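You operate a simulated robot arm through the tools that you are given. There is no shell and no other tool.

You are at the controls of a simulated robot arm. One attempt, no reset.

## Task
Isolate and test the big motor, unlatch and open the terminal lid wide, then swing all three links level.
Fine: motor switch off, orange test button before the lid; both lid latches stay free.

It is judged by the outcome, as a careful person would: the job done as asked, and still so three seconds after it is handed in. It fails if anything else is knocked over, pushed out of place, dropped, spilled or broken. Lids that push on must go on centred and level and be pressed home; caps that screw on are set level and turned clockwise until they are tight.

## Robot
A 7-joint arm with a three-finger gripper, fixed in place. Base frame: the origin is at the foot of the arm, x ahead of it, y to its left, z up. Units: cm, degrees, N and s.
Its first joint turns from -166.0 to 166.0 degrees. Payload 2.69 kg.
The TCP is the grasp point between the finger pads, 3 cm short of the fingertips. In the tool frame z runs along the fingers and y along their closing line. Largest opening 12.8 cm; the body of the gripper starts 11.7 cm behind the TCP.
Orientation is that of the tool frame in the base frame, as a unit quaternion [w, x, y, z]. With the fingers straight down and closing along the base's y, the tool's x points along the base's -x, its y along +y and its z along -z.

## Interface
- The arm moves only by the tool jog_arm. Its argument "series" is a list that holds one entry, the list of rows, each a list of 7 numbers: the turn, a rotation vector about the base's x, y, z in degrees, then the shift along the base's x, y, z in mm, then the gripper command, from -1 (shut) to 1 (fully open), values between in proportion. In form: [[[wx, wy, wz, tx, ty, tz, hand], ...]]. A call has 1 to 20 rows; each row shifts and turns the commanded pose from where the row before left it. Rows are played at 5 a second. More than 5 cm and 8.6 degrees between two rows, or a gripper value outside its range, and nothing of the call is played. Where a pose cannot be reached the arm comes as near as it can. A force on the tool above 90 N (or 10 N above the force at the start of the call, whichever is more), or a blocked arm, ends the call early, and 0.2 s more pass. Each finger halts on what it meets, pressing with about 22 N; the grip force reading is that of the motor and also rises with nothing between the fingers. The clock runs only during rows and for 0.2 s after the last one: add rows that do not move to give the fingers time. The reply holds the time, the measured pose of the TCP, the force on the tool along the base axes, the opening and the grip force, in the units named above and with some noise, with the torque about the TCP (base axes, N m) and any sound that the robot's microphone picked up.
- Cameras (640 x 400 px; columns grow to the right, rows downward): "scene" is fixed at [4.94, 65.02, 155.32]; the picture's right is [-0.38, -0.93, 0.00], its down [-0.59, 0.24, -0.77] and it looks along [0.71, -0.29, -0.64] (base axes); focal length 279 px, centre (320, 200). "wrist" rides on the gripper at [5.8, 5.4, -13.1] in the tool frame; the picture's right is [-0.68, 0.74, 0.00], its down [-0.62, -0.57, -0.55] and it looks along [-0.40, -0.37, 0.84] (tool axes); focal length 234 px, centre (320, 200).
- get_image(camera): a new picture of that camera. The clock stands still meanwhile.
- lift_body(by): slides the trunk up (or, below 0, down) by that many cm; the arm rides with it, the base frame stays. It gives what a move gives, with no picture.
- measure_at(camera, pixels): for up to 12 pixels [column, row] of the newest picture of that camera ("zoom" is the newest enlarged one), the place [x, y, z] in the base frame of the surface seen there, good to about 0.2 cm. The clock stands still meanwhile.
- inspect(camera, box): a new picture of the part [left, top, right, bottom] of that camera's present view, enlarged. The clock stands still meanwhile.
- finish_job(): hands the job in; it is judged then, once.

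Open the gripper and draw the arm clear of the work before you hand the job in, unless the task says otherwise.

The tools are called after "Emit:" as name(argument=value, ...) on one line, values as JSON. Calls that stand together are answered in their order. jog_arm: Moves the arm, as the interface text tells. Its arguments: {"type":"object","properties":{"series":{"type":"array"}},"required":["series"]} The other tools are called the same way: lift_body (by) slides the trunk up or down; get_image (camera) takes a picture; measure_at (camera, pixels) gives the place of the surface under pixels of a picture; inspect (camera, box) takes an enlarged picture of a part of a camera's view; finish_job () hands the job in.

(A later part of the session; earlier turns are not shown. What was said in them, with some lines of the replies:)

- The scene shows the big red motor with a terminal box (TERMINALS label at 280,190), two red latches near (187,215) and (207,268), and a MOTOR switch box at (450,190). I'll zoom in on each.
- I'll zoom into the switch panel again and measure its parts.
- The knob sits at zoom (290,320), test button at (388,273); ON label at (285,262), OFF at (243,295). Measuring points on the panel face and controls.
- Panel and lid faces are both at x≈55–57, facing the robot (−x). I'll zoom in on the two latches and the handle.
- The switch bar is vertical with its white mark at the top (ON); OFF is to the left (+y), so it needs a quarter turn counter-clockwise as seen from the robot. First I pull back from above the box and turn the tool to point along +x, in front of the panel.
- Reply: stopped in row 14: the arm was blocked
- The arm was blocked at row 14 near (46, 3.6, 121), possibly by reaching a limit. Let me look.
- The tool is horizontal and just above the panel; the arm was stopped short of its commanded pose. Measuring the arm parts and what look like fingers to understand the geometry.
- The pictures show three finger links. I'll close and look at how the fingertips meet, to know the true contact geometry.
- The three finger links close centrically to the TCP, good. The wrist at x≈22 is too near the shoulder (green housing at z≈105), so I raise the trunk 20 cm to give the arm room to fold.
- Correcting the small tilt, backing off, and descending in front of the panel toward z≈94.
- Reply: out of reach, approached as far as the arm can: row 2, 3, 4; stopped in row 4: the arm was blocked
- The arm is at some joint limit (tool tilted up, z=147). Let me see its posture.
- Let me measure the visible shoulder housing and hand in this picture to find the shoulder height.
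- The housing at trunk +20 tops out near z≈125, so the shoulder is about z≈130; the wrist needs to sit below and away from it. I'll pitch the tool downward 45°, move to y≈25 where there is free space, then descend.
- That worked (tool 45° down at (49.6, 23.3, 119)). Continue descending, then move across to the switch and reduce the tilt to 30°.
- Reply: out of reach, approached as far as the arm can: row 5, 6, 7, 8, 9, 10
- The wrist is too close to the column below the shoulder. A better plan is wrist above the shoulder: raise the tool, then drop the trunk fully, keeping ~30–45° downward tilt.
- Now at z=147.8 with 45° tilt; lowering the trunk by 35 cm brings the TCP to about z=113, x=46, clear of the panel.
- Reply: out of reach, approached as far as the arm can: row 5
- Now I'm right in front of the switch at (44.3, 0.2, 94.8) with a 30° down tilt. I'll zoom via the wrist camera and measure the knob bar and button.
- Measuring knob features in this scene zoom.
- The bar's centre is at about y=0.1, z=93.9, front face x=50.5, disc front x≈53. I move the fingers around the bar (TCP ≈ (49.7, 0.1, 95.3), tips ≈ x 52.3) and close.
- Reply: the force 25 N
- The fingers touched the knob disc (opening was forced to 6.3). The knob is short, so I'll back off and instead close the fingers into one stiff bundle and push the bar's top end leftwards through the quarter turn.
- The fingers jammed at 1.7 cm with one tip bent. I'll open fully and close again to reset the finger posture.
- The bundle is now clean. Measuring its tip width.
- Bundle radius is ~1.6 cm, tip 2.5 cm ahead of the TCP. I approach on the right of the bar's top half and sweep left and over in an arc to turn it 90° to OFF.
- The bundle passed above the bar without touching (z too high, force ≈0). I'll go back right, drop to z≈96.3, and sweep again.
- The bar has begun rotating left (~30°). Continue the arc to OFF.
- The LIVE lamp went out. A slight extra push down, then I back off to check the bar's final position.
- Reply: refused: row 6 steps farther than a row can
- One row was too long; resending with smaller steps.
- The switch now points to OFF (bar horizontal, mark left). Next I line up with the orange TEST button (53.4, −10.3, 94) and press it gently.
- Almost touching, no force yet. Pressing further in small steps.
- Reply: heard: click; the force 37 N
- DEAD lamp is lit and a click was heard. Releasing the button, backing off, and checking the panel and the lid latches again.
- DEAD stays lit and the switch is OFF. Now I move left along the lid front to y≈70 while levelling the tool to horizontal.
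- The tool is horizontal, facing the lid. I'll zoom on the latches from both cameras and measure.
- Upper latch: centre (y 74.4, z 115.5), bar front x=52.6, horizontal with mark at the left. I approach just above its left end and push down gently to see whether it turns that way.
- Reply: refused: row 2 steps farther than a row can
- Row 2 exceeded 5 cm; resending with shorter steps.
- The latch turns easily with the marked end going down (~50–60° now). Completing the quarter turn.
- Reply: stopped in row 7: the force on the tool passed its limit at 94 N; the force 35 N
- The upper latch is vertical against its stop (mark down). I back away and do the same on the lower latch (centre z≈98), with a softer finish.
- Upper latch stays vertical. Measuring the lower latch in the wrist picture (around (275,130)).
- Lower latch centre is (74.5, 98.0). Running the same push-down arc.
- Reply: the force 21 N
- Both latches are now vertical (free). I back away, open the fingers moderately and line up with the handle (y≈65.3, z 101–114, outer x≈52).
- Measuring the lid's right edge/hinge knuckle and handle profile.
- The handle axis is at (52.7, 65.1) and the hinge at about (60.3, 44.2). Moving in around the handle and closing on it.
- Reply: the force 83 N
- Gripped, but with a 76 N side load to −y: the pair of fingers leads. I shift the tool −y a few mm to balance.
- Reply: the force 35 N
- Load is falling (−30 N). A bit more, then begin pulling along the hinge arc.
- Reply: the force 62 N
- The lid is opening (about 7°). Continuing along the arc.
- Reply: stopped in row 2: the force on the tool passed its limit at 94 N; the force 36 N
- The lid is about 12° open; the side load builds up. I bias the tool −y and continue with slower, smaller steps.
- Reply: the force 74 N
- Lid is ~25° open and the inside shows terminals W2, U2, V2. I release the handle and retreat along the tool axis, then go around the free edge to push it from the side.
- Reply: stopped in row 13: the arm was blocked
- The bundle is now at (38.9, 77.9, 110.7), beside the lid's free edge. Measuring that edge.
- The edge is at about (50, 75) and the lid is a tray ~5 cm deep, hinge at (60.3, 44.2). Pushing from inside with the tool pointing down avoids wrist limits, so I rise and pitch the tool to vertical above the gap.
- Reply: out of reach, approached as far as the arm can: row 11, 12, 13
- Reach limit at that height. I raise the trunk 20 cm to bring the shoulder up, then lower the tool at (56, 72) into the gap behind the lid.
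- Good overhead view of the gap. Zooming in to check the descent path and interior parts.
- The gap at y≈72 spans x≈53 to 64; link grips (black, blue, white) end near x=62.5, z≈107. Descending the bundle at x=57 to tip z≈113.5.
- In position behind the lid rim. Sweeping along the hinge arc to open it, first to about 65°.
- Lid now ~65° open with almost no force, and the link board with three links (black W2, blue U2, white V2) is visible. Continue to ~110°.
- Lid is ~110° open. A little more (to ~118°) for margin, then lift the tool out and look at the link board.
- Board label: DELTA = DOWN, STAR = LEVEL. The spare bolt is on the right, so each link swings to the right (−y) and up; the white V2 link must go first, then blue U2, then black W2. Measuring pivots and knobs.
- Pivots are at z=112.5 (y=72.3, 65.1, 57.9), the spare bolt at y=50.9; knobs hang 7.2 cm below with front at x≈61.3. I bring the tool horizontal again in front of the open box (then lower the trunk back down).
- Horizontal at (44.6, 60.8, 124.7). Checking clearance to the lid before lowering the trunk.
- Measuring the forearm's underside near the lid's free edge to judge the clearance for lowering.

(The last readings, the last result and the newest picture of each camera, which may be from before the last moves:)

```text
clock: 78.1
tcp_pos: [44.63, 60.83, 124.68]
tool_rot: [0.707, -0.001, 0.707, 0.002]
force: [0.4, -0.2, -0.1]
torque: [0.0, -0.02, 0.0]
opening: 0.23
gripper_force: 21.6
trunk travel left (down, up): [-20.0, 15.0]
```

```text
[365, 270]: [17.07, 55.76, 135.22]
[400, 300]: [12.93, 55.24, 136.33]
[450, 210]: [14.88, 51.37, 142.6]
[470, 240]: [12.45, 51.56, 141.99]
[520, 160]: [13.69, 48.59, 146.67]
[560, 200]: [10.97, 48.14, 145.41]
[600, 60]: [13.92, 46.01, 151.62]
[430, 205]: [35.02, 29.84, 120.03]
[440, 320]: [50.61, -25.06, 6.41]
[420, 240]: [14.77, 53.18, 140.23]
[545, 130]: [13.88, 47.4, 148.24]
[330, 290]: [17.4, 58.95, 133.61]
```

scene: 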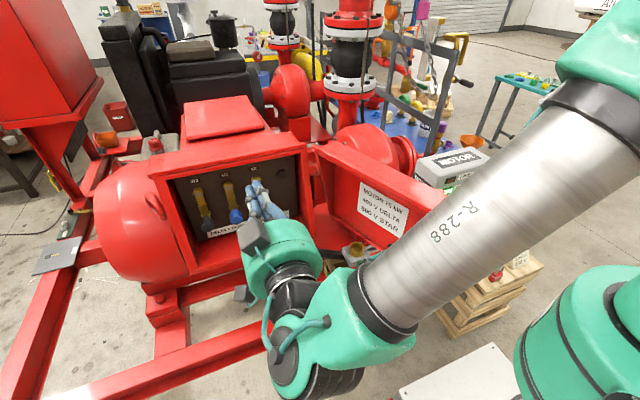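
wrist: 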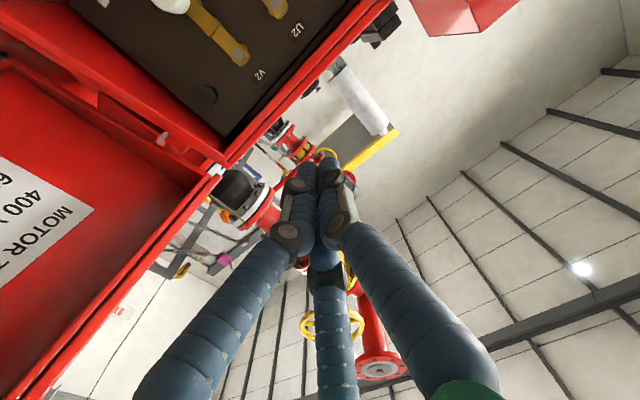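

The forearm is well clear (x≈12–17, z>133) of the lid (x>33). Lowering the trunk 20 cm.

Emit:
lift_body(by=-20)

Emit:
get_image(camera="wrist")

Emit:
inspect(camera="scene", box=[180, 150, 320, 260])

```text
clock: 80.3
tcp_pos: [44.62, 60.8, 104.87]
tool_rot: [0.707, 0.0, 0.707, 0.001]
force: [1.1, -0.4, 0.1]
torque: [0.01, 0.04, 0.01]
opening: 0.21
gripper_force: 21.9
trunk travel left (down, up): [0.0, 35.0]
```

```text
taken
```

wrist: 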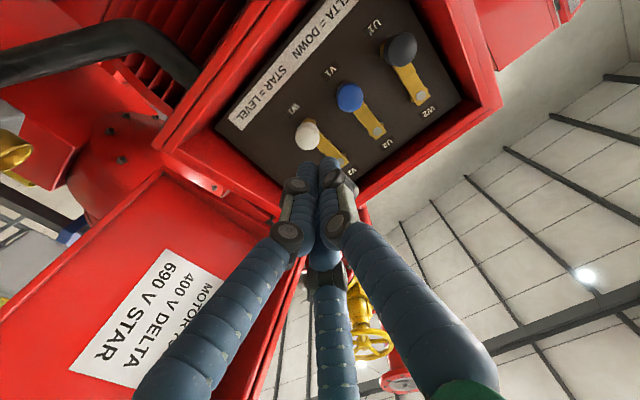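

```text
3.64 times, centred on (250, 205) of scene
```

zoom: 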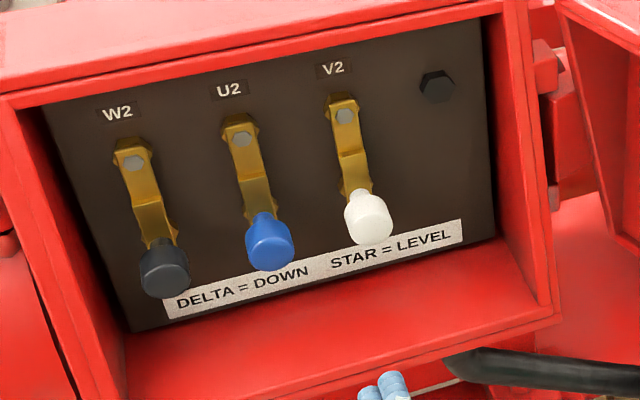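

Clear view of the board. Measuring knob outlines with the wrist camera for precise centres.

Emit:
inspect(camera="wrist", box=[270, 20, 450, 190])

Emit:
measure_at(camera="wrist", pixels=[[307, 135], [298, 135], [316, 135], [307, 126], [307, 145], [349, 97], [340, 97], [359, 97], [402, 47], [401, 60], [325, 150], [375, 130]])

```text
2.35 times, centred on (360, 105) of wrist
```

zoom: 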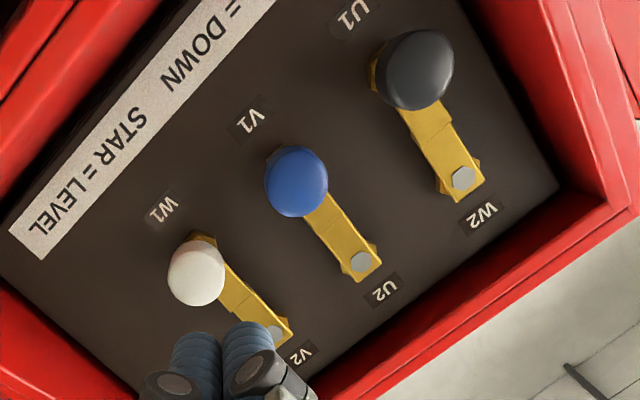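

```text
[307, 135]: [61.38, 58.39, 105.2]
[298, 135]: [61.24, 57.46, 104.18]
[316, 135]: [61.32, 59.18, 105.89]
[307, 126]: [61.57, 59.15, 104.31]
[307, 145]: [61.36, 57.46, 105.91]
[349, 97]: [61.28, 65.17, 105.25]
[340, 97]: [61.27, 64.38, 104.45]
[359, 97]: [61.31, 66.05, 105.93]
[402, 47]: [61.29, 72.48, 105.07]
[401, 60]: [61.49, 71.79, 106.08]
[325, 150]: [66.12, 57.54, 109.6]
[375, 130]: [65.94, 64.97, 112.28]
```

White knob centre (58.2, 105.2), pivot (58.0, 112.4). I insert the closed bundle between white and blue knobs (y=61.7) and start pushing white rightwards along its arc.

Emit:
jog_arm(series=[[[0, 0, 0, 45, 9, 3, -1], [0, 0, 0, 45, 0, 0, -1], [0, 0, 0, 40, 0, 0, -1], [0, 0, 0, 20, 0, 0, -1], [0, 0, 0, 11, 0, 0, -1], [0, 0, 0, 0, 0, 0, -1]]])

Emit:
inspect(camera="scene", box=[180, 150, 320, 260])

Emit:
inspect(camera="wrist", box=[220, 80, 420, 220])

```text
clock: 81.7
tcp_pos: [60.66, 61.6, 105.06]
tool_rot: [0.707, 0.0, 0.707, 0.002]
force: [-0.3, -0.4, -0.8]
torque: [0.0, 0.03, 0.01]
opening: 0.24
gripper_force: 22.2
trunk travel left (down, up): [0.0, 35.0]
```

```text
3.64 times, centred on (250, 205) of scene
```

zoom: 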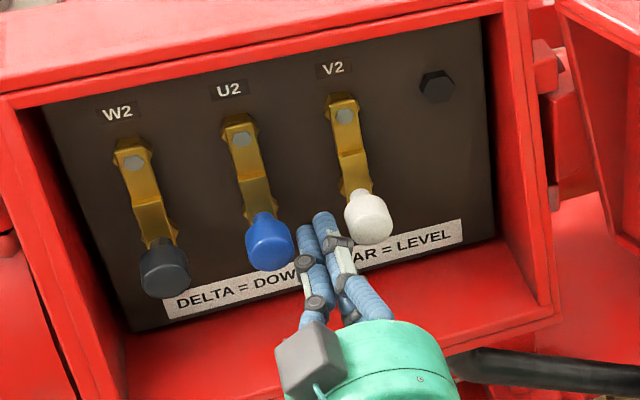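

```text
2.86 times, centred on (320, 150) of wrist
```

zoom: 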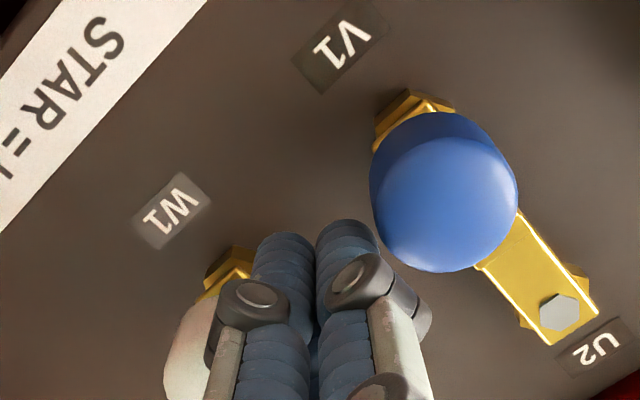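

The bundle sits cleanly between the white and blue knobs. Now pushing white through the first half of its arc.

Emit:
jog_arm(series=[[[0, 0, 0, 0, -9, 1, -1], [0, 0, 0, 0, -10, -2.5, -1], [0, 0, 0, 0, -10, -2.5, -1], [0, 0, 0, 0, -10, 0, -1], [0, 0, 0, 0, -10, 0, -1], [0, 0, 0, 0, -10, 3, -1], [0, 0, 0, 0, -9.3, 2.7, -1], [0, 0, 0, 0, 0, 0, -1]]])

Emit:
inspect(camera="scene", box=[180, 150, 320, 260])

Emit:
inspect(camera="wrist", box=[220, 80, 420, 220])

```text
clock: 83.5
tcp_pos: [60.8, 54.89, 105.24]
tool_rot: [0.707, 0.0, 0.707, 0.001]
force: [0.1, -0.1, 0.3]
torque: [-0.03, -0.02, -0.02]
opening: 0.23
gripper_force: 21.7
trunk travel left (down, up): [0.0, 35.0]
```

```text
3.64 times, centred on (250, 205) of scene
```

zoom: 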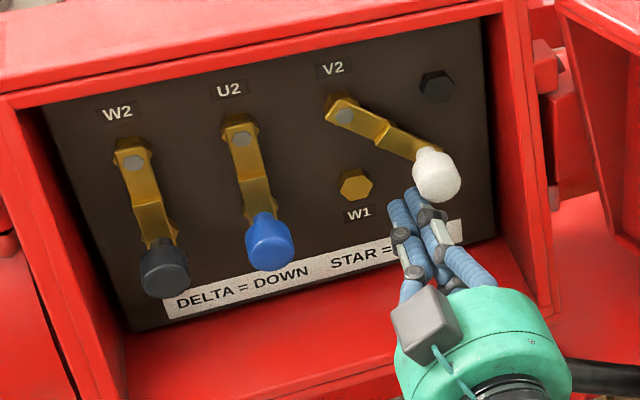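

```text
2.86 times, centred on (320, 150) of wrist
```

zoom: 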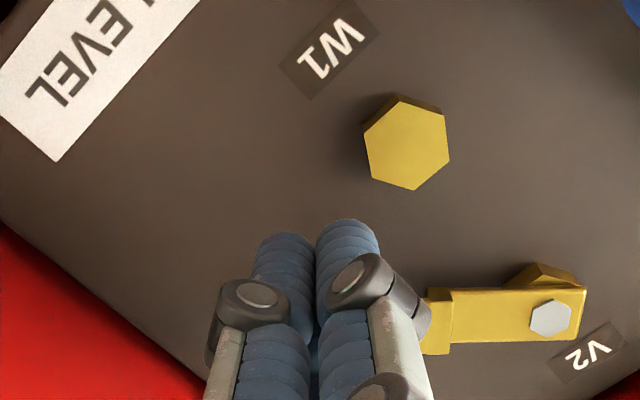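

White is at ~55–60° already. Continuing up to level.

Emit:
jog_arm(series=[[[0, 0, 0, 0, -9, 5, -1], [0, 0, 0, 0, -8.3, 5.5, -1], [0, 0, 0, 0, -7, 7, -1], [0, 0, 0, 0, -7, 7.5, -1], [0, 0, 0, 0, -5, 8, -1], [0, 0, 0, 0, -3, 6, -1], [0, 0, 0, 0, 0, 0, -1]]])

Emit:
inspect(camera="scene", box=[180, 150, 320, 260])

Emit:
get_image(camera="scene")

```text
clock: 85.1
tcp_pos: [60.54, 50.96, 109.23]
tool_rot: [0.707, 0.001, 0.707, 0.001]
force: [0.4, 0.4, -0.1]
torque: [0.01, 0.0, 0.05]
opening: 0.21
gripper_force: 21.8
trunk travel left (down, up): [0.0, 35.0]
```

```text
3.64 times, centred on (250, 205) of scene
```

zoom: 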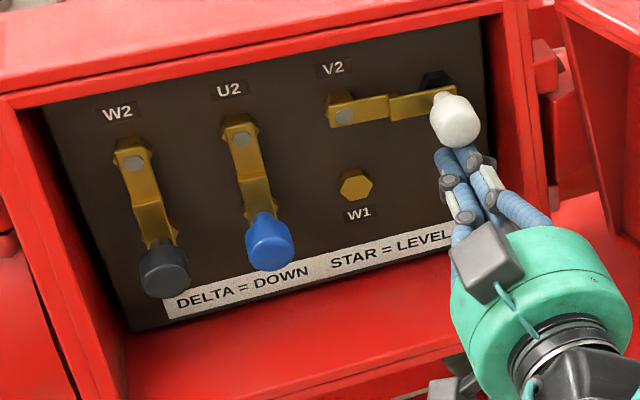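

```text
taken
```

scene: 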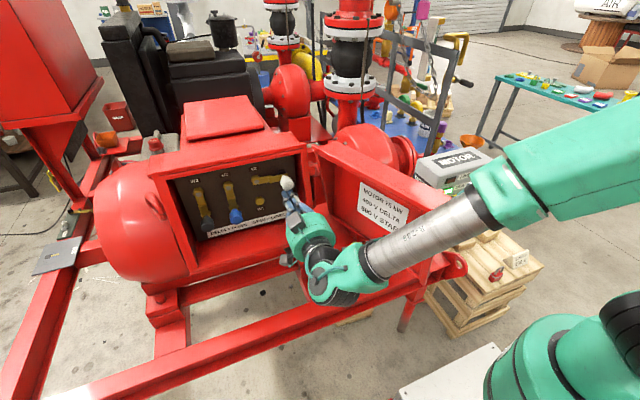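

White is about level; measuring the link's two ends and knob to check the angle.

Emit:
inspect(camera="scene", box=[240, 160, 300, 200])

Emit:
measure_at(camera="scene", pixels=[[274, 181], [288, 182]])

```text
10.00 times, centred on (270, 180) of scene
```

zoom: 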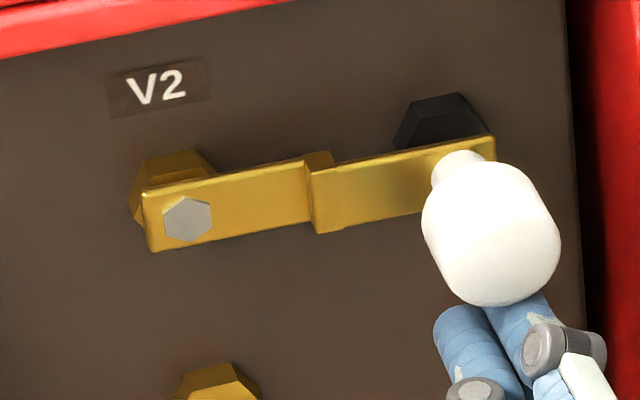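

```text
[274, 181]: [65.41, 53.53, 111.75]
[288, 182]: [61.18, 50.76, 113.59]
```

Emit:
measure_at(camera="zoom", pixels=[[160, 195], [300, 168], [165, 245], [305, 220], [320, 180], [420, 155], [335, 225], [415, 210], [500, 230], [480, 260], [530, 200], [187, 220]])

```text
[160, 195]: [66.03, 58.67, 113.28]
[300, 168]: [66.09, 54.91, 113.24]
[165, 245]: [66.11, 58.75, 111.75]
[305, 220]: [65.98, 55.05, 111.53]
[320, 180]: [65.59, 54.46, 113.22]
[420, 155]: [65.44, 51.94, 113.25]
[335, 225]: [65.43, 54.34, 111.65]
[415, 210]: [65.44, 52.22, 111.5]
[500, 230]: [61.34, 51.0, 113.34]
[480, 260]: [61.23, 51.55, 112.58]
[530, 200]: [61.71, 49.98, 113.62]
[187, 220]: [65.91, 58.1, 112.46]
```

The link is level within ~1°. A tiny extra nudge upward (2–3 mm) to feel whether it seats on a stop.

Emit:
jog_arm(series=[[[0, 0, 0, 0, 0, 2, -1], [0, 0, 0, 0, 0, 1, -1], [0, 0, 0, 0, 0, 0, -1]]])

Emit:
inspect(camera="scene", box=[240, 160, 300, 200])

Emit:
measure_at(camera="zoom", pixels=[[160, 195], [300, 168], [165, 245], [305, 220], [320, 180], [420, 155], [335, 225], [415, 210], [500, 230]])

```text
clock: 85.9
tcp_pos: [60.57, 50.99, 109.39]
tool_rot: [0.707, -0.001, 0.707, 0.0]
force: [-0.3, -2.1, -3.3]
torque: [0.03, 0.08, -0.05]
opening: 0.24
gripper_force: 21.8
trunk travel left (down, up): [0.0, 35.0]
```

```text
10.00 times, centred on (270, 180) of scene
```

zoom: 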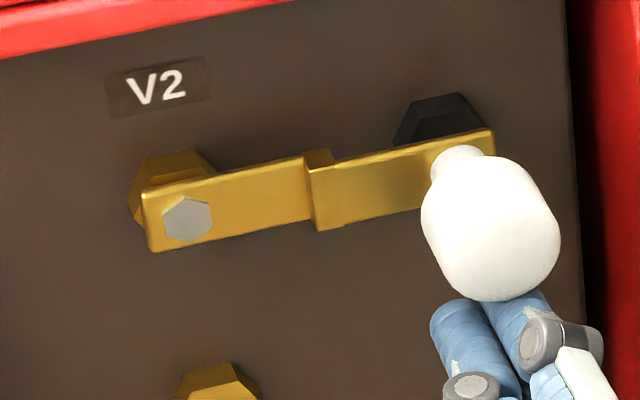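

```text
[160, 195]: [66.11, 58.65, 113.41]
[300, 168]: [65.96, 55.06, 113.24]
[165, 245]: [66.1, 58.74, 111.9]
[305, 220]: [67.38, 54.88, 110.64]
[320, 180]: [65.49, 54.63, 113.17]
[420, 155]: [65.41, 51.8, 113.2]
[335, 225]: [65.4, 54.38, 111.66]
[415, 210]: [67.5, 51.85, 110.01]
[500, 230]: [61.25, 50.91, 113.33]
```

Slight resistance (−3 N). One more small push to confirm the stop.

Emit:
jog_arm(series=[[[0, 0, 0, 0, 0, 2, -1], [0, 0, 0, 0, 0, 0, -1]]])

Emit:
inspect(camera="scene", box=[240, 160, 300, 200])

```text
clock: 86.5
tcp_pos: [60.66, 50.99, 109.44]
tool_rot: [0.706, -0.001, 0.708, 0.0]
force: [-6.9, -1.9, -16.5]
torque: [0.09, 0.23, -0.05]
opening: 0.21
gripper_force: 22.2
trunk travel left (down, up): [0.0, 35.0]
```

```text
10.00 times, centred on (270, 180) of scene
```

zoom: 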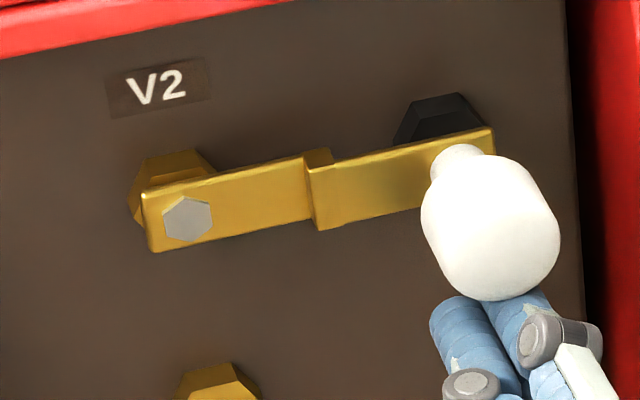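

Force rose to 16 N with no more motion: white is seated at level. Backing out and moving between the blue and black knobs.

Emit:
jog_arm(series=[[[0, 0, 0, 0, 0, -12, -1], [0, 0, 0, -25, 0, -15, -1], [0, 0, 0, -25, 0, -15, -1], [0, 0, 0, 0, 45, 0, -1], [0, 0, 0, 0, 45, 0, -1], [0, 0, 0, 0, 45, 0, -1], [0, 0, 0, 0, 43, 0, -1], [0, 0, 0, 0, 0, 0, -1]]])

Emit:
inspect(camera="scene", box=[180, 150, 320, 260])

Emit:
get_image(camera="wrist")

```text
clock: 88.3
tcp_pos: [55.55, 68.72, 105.42]
tool_rot: [0.707, -0.001, 0.707, 0.001]
force: [-0.8, 0.0, -0.8]
torque: [0.01, -0.04, -0.01]
opening: 0.24
gripper_force: 22.3
trunk travel left (down, up): [0.0, 35.0]
```

```text
3.64 times, centred on (250, 205) of scene
```

zoom: 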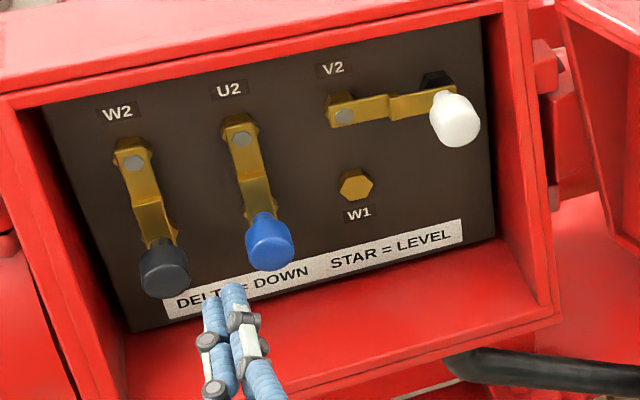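

```text
taken
```

wrist: 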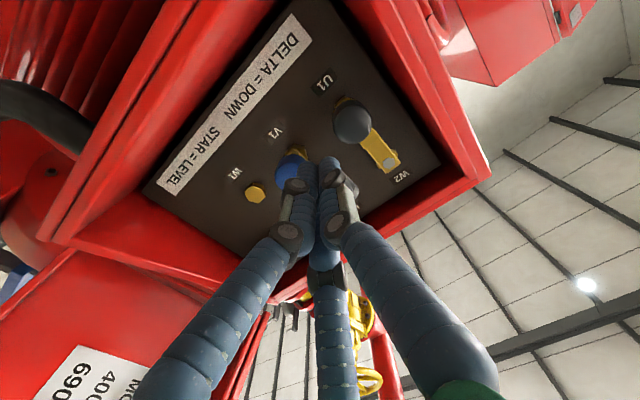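

White stays level. Inserting at y≈68.9 between blue and black, then pushing blue through its arc.

Emit:
jog_arm(series=[[[0, 0, 0, 25, 1, -2, -1], [0, 0, 0, 26, 0, 0, -1], [0, 0, 0, 0, 0, 0, -1], [0, 0, 0, 0, -9, 1, -1], [0, 0, 0, 0, -10, -2.5, -1], [0, 0, 0, 0, -10, -2.5, -1], [0, 0, 0, 0, -10, 0, -1], [0, 0, 0, 0, -10, 0, -1], [0, 0, 0, 0, -10, 3, -1], [0, 0, 0, 0, -9.3, 2.7, -1], [0, 0, 0, 0, 0, 0, -1]]])

Emit:
inspect(camera="scene", box=[180, 150, 320, 260])

```text
clock: 90.7
tcp_pos: [60.81, 61.81, 105.52]
tool_rot: [0.707, 0.0, 0.707, 0.002]
force: [-0.3, 0.1, 0.4]
torque: [-0.02, 0.01, 0.01]
opening: 0.21
gripper_force: 21.5
trunk travel left (down, up): [0.0, 35.0]
```

```text
3.64 times, centred on (250, 205) of scene
```

zoom: 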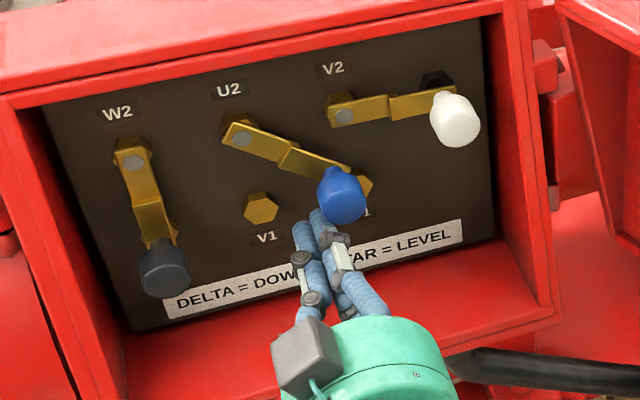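

Blue is at ~60°. Finishing to level with a gentle final nudge.

Emit:
jog_arm(series=[[[0, 0, 0, 0, -8, 5, -1], [0, 0, 0, 0, -8, 5, -1], [0, 0, 0, 0, -7, 6.5, -1], [0, 0, 0, 0, -7, 7, -1], [0, 0, 0, 0, -4, 8, -1], [0, 0, 0, 0, -3, 6, -1], [0, 0, 0, 0, 0, 2, -1], [0, 0, 0, 0, 0, 2, -1], [0, 0, 0, 0, 0, 0, -1]]])

Emit:
inspect(camera="scene", box=[220, 160, 300, 210])

```text
clock: 92.7
tcp_pos: [60.89, 58.17, 109.44]
tool_rot: [0.707, 0.0, 0.708, 0.0]
force: [0.4, -0.1, -10.9]
torque: [0.05, 0.23, 0.02]
opening: 0.21
gripper_force: 21.7
trunk travel left (down, up): [0.0, 35.0]
```

```text
8.00 times, centred on (260, 185) of scene
```

zoom: 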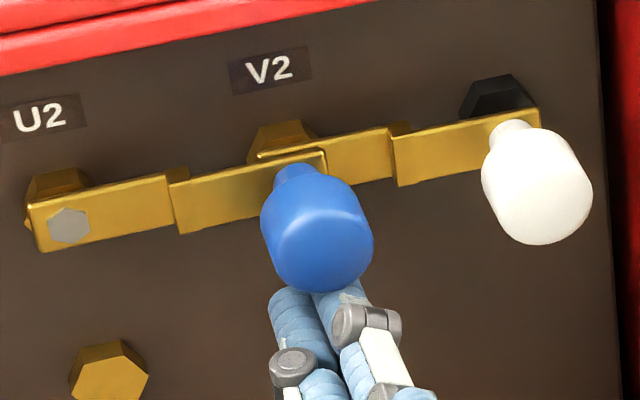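

Blue is seated level (−11 N at the stop). Backing out and moving to the left of the black knob; measuring the left wall clearance there first.

Emit:
jog_arm(series=[[[0, 0, 0, 0, 0, -12, -1], [0, 0, 0, -25, 0, -15, -1], [0, 0, 0, -30, 0, -15, -1], [0, 0, 0, 0, 45, 0, -1], [0, 0, 0, 0, 45, 0, -1], [0, 0, 0, 0, 45, 0, -1], [0, 0, 0, 0, 30, 0, -1], [0, 0, 0, 0, 0, 0, -1]]])

Emit:
inspect(camera="scene", box=[150, 150, 250, 260])

Emit:
get_image(camera="wrist")

```text
clock: 94.5
tcp_pos: [55.33, 75.0, 105.4]
tool_rot: [0.707, 0.0, 0.707, 0.001]
force: [0.0, 0.8, 0.0]
torque: [-0.01, -0.09, -0.03]
opening: 0.22
gripper_force: 21.7
trunk travel left (down, up): [0.0, 35.0]
```

```text
3.64 times, centred on (200, 205) of scene
```

zoom: 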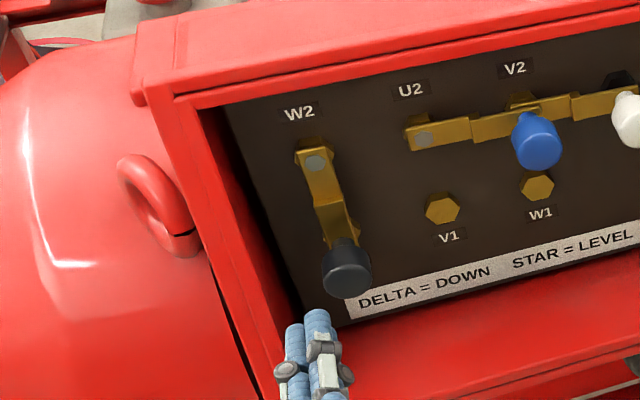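

```text
taken
```

wrist: 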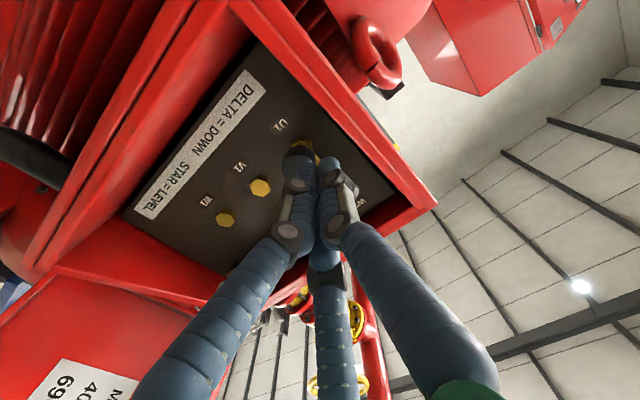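

Emit:
measure_at(camera="wrist", pixels=[[330, 105], [345, 120], [360, 140], [310, 75], [340, 100], [320, 90], [298, 60], [395, 175], [372, 110]])

Emit:
measure_at(camera="zoom", pixels=[[345, 262], [325, 270], [370, 270], [315, 162], [215, 200], [235, 240], [195, 120], [280, 330], [230, 290]])

```text
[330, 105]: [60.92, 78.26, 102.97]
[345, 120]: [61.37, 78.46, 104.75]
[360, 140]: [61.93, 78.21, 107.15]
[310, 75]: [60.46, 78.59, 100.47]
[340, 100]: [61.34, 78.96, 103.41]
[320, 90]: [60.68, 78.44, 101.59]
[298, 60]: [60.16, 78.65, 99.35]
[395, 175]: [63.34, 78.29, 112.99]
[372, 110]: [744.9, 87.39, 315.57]
```

```text
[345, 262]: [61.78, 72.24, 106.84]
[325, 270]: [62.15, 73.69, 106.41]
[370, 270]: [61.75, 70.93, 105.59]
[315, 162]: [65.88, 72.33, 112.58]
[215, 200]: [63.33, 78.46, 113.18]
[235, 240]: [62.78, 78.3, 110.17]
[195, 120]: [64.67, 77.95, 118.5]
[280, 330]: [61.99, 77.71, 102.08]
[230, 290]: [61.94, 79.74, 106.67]
```

The left inner wall is at y≈77.7 and the black knob's edge at 73.7; the bundle fits at y≈75.3. Inserting, then pushing black along its arc.

Emit:
jog_arm(series=[[[0, 0, 0, 25, 3, -2, -1], [0, 0, 0, 15, 0, 0, -1], [0, 0, 0, 14, 0, 0, -1], [0, 0, 0, 0, 0, 0, -1], [0, 0, 0, 0, -4, 1, -1], [0, 0, 0, 0, -10, -2.5, -1], [0, 0, 0, 0, -10, -2.5, -1], [0, 0, 0, 0, -10, 0, -1], [0, 0, 0, 0, -10, 0, -1], [0, 0, 0, 0, -10, 3, -1], [0, 0, 0, 0, -8, 2.7, -1], [0, 0, 0, 0, 0, 0, -1]]])

Emit:
inspect(camera="scene", box=[180, 150, 320, 260])

```text
clock: 97.1
tcp_pos: [60.66, 68.91, 105.3]
tool_rot: [0.707, -0.001, 0.707, 0.002]
force: [0.2, 0.5, 0.5]
torque: [0.01, 0.0, 0.02]
opening: 0.2
gripper_force: 22.1
trunk travel left (down, up): [0.0, 35.0]
```

```text
3.64 times, centred on (250, 205) of scene
```

zoom: 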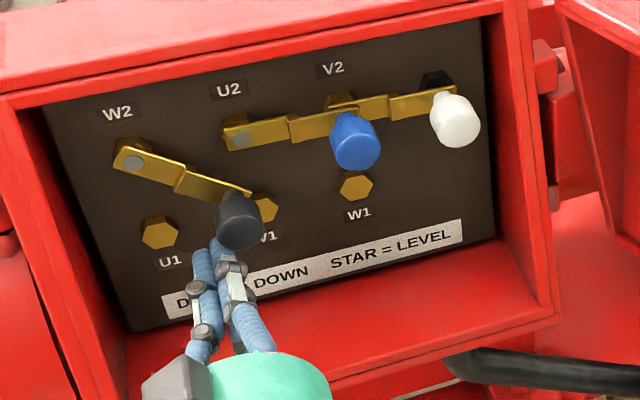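

Black is at ~55–60°. Finishing it to level the same way.

Emit:
jog_arm(series=[[[0, 0, 0, 0, -8, 5, -1], [0, 0, 0, 0, -8, 5, -1], [0, 0, 0, 0, -7, 7, -1], [0, 0, 0, 0, -6, 7, -1], [0, 0, 0, 0, -4, 8, -1], [0, 0, 0, 0, -3, 7, -1], [0, 0, 0, 0, 0, 2, -1], [0, 0, 0, 0, 0, 3, -1], [0, 0, 0, 0, 0, 0, -1]]])

Emit:
inspect(camera="scene", box=[200, 160, 300, 220])

```text
clock: 99.1
tcp_pos: [60.84, 65.25, 109.5]
tool_rot: [0.707, 0.0, 0.708, 0.0]
force: [2.8, -4.7, -14.5]
torque: [0.14, 0.35, -0.06]
opening: 0.2
gripper_force: 22.1
trunk travel left (down, up): [0.0, 35.0]
```

```text
6.40 times, centred on (250, 190) of scene
```

zoom: 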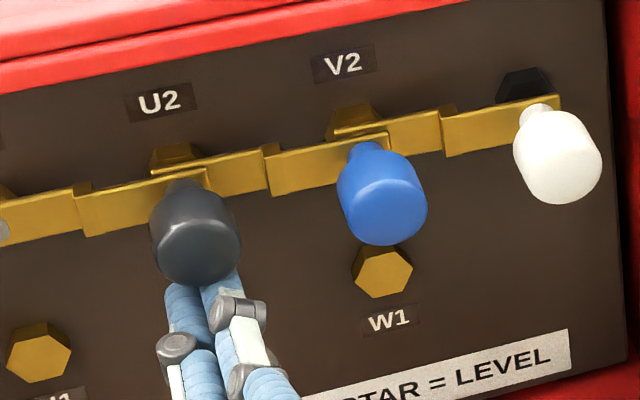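

All three links are level in a row. Withdrawing straight back out of the box and opening the gripper clear of everything.

Emit:
jog_arm(series=[[[0, 0, 0, 0, 0, -10, -1], [0, 0, 0, -30, 0, -5, -1], [0, 0, 0, -45, 0, 0, -1], [0, 0, 0, -45, 0, 0, -1], [0, 0, 0, -45, 0, 0, -1], [0, 0, 0, 0, 0, 45, -0.5], [0, 0, 0, 0, 0, 45, 0], [0, 0, 0, 0, 0, 45, 0.5], [0, 0, 0, 0, 0, 45, 0.5], [0, 0, 0, 0, 0, 0, 0.5]]])

Emit:
get_image(camera="scene")

Emit:
inspect(camera="scene", box=[150, 130, 330, 270])

Emit:
get_image(camera="wrist")

```text
clock: 101.3
tcp_pos: [44.19, 64.8, 125.28]
tool_rot: [0.707, -0.001, 0.708, -0.005]
force: [0.1, -0.1, 0.4]
torque: [-0.01, 0.05, 0.08]
opening: 9.59
gripper_force: 0.1
trunk travel left (down, up): [0.0, 35.0]
```

```text
taken
```

scene: 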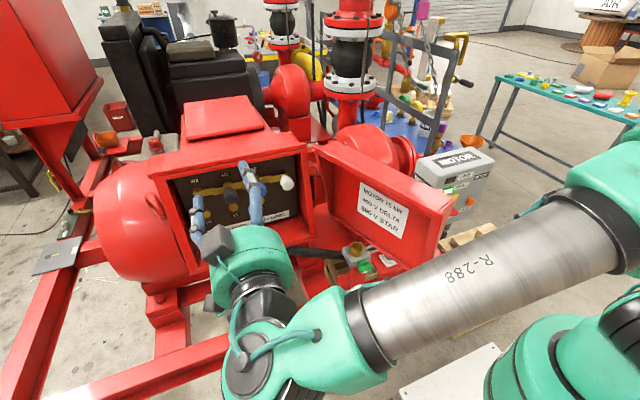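

```text
2.86 times, centred on (240, 200) of scene
```

zoom: 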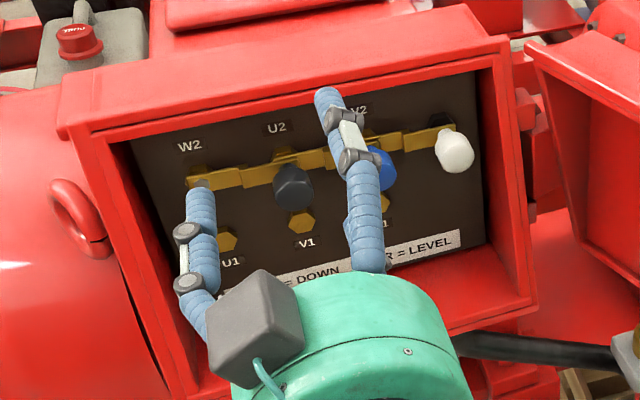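

```text
taken
```

wrist: 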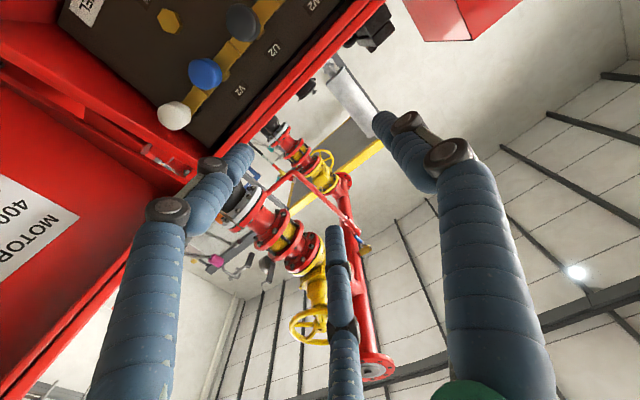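

Links all level, lid wide open. I'd like to verify the latches on the lid's outer face, so I raise the trunk, point the tool down, and move high over to the right side for a look.

Emit:
lift_body(by=20)

Emit:
jog_arm(series=[[[0, 7.5, 0, -5, -20, 10, 0.5], [0, 7.5, 0, -5, -40, 10, 0.5], [0, 7.5, 0, -5, -40, 10, 0.5], [0, 7.5, 0, -5, -40, 5, 0.5], [0, 7.5, 0, -5, -40, 0, 0.5], [0, 7.5, 0, 0, -45, 0, 0.5], [0, 7.5, 0, 0, -45, 0, 0.5], [0, 7.5, 0, 0, -45, 0, 0.5], [0, 7.5, 0, 0, -45, 0, 0.5], [0, 7.5, 0, 0, -45, 0, 0.5], [0, 7.5, 0, 0, -45, 0, 0.5], [0, 7.5, 0, 0, -45, 0, 0.5], [0, 0, 0, 0, -45, 0, 0.5], [0, 0, 0, 0, -45, 0, 0.5], [0, 0, 0, 0, 0, 0, 0.5]]])

Emit:
get_image(camera="scene")

Emit:
get_image(camera="wrist")

```text
clock: 103.4
tcp_pos: [44.32, 64.85, 145.57]
tool_rot: [0.707, -0.001, 0.707, -0.003]
force: [-0.3, 0.6, 0.0]
torque: [0.0, -0.01, -0.01]
opening: 9.62
gripper_force: 0.0
trunk travel left (down, up): [-20.0, 15.0]
```

```text
clock: 106.6
tcp_pos: [41.64, 6.46, 149.36]
tool_rot: [0.001, 0.001, 1.0, 0.002]
force: [1.3, 0.1, -1.0]
torque: [0.05, 0.02, -0.01]
opening: 9.61
gripper_force: 0.1
trunk travel left (down, up): [-20.0, 15.0]
```

```text
taken
```

scene: 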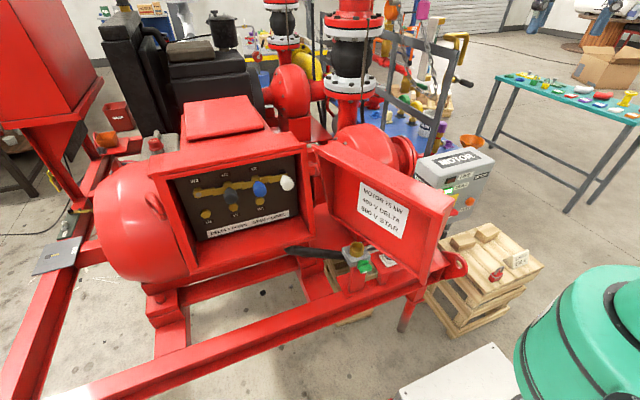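

```text
taken
```

wrist: 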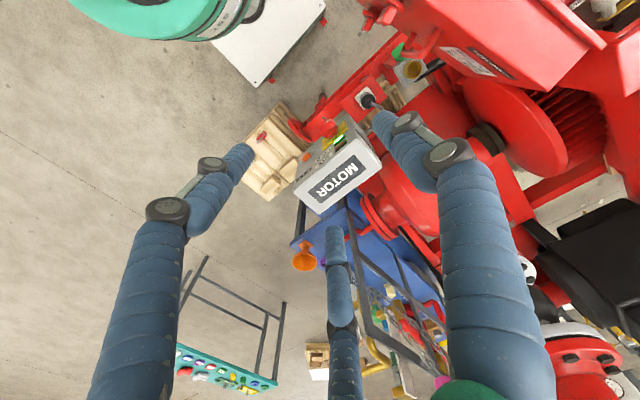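

The lid's outer face is at the upper right of the wrist view. Yawing the tool about 60° to bring the latches into view.

Emit:
jog_arm(series=[[[0, 0, 8, 0, 0, 0, 0.5], [0, 0, 8, 0, 0, 0, 0.5], [0, 0, 8, 0, 0, 0, 0.5], [0, 0, 8, 0, 0, 0, 0.5], [0, 0, 8, 0, -10, 0, 0.5], [0, 0, 8, 0, -10, 0, 0.5], [0, 0, 8, 0, -10, 0, 0.5], [0, 0, 8, 0, -10, 0, 0.5], [0, 0, 8, 0, -10, 0, 0.5], [0, 0, 0, 0, 0, 0, 0.5]]])

Emit:
get_image(camera="wrist")

Emit:
inspect(camera="scene", box=[160, 140, 320, 250])

Emit:
inspect(camera="scene", box=[390, 130, 510, 240])

```text
clock: 108.8
tcp_pos: [41.54, 1.41, 149.77]
tool_rot: [0.0, -0.588, 0.809, 0.001]
force: [0.0, 0.3, 0.5]
torque: [0.0, -0.01, -0.04]
opening: 9.6
gripper_force: 0.0
trunk travel left (down, up): [-20.0, 15.0]
```

```text
taken
```

wrist: 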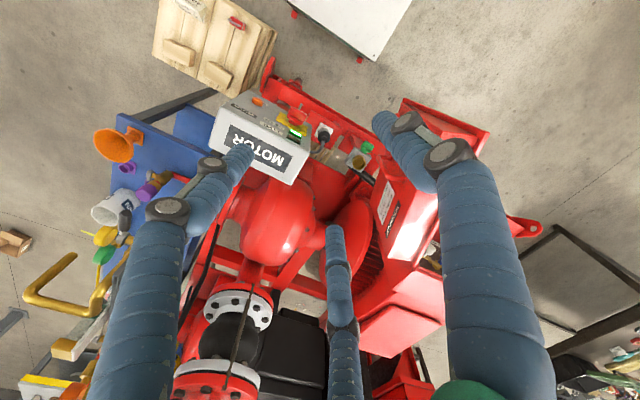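

```text
3.64 times, centred on (240, 195) of scene
```

zoom: 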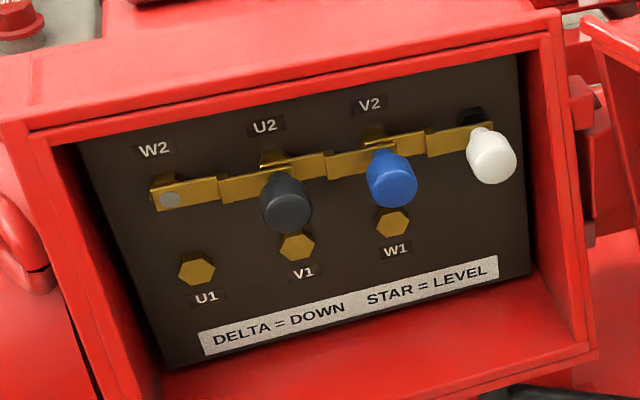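

```text
3.64 times, centred on (450, 185) of scene
```

zoom: 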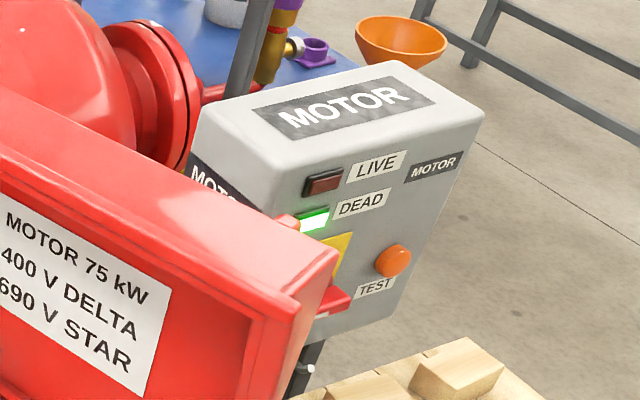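

DEAD stays lit and the links remain level. The finger hides the lid's outer face; yawing a bit more.

Emit:
jog_arm(series=[[[0, 0, 8, 0, -10, 0, 0.5], [0, 0, 8, 0, -10, 0, 0.5], [0, 0, 8, 0, -10, 0, 0.5], [0, 0, 8, 0, -10, 0, 0.5], [0, 0, 8, 0, -10, 0, 0.5], [0, 0, 0, 0, 0, 0, 0.5]]])

Emit:
get_image(camera="wrist")

```text
clock: 110.2
tcp_pos: [41.27, -3.32, 149.74]
tool_rot: [0.001, 0.829, -0.559, 0.0]
force: [-0.7, 0.9, -0.3]
torque: [0.03, 0.0, -0.02]
opening: 9.59
gripper_force: 0.0
trunk travel left (down, up): [-20.0, 15.0]
```

```text
taken
```

wrist: 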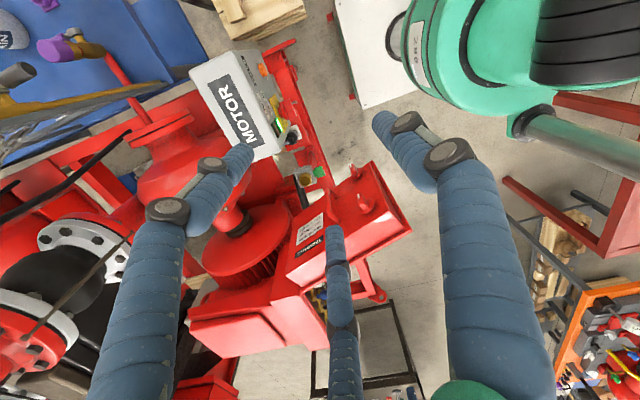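

The lid's outer face is now visible around (350,205). Zooming in on the latches.

Emit:
inspect(camera="wrist", box=[280, 140, 430, 270])

```text
3.08 times, centred on (355, 205) of wrist
```

zoom: 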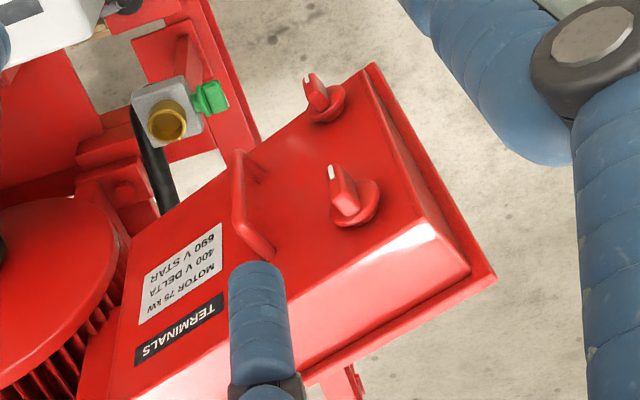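

Both latches are still vertical (marks down, free). The switch is OFF, DEAD is lit, the lid is wide open, all three links are level, and the arm is clear with the gripper open. Handing in.

Emit:
finish_job()

```text
The job is handed in.
```

The job is done and handed in; I don't have the verdict yet.

- **Motor isolation:** the motor switch is at OFF and the LIVE lamp went out. I pressed the orange test button before touching the lid. It clicked, the DEAD lamp came on, and it was still lit at the last check.
- **Terminal lid:** both latches are turned to vertical, and a final look at the outer face showed them still free. The lid was last pushed to about 120° and has stayed open since.
- **Links:** V2 (white), U2 (blue) and W2 (black) each swung level, in that order, and I felt each one reach its stop. They were still level afterwards.

While turning the upper latch, I pushed it briefly into its stop at 94 N, just over the arm's force limit. While pulling the lid by its handle, the arm also stopped once at 94 N. I saw no damage from either.

Before handing in, I opened the gripper and moved the arm clear above the work. I saw nothing knocked over or moved out of place.
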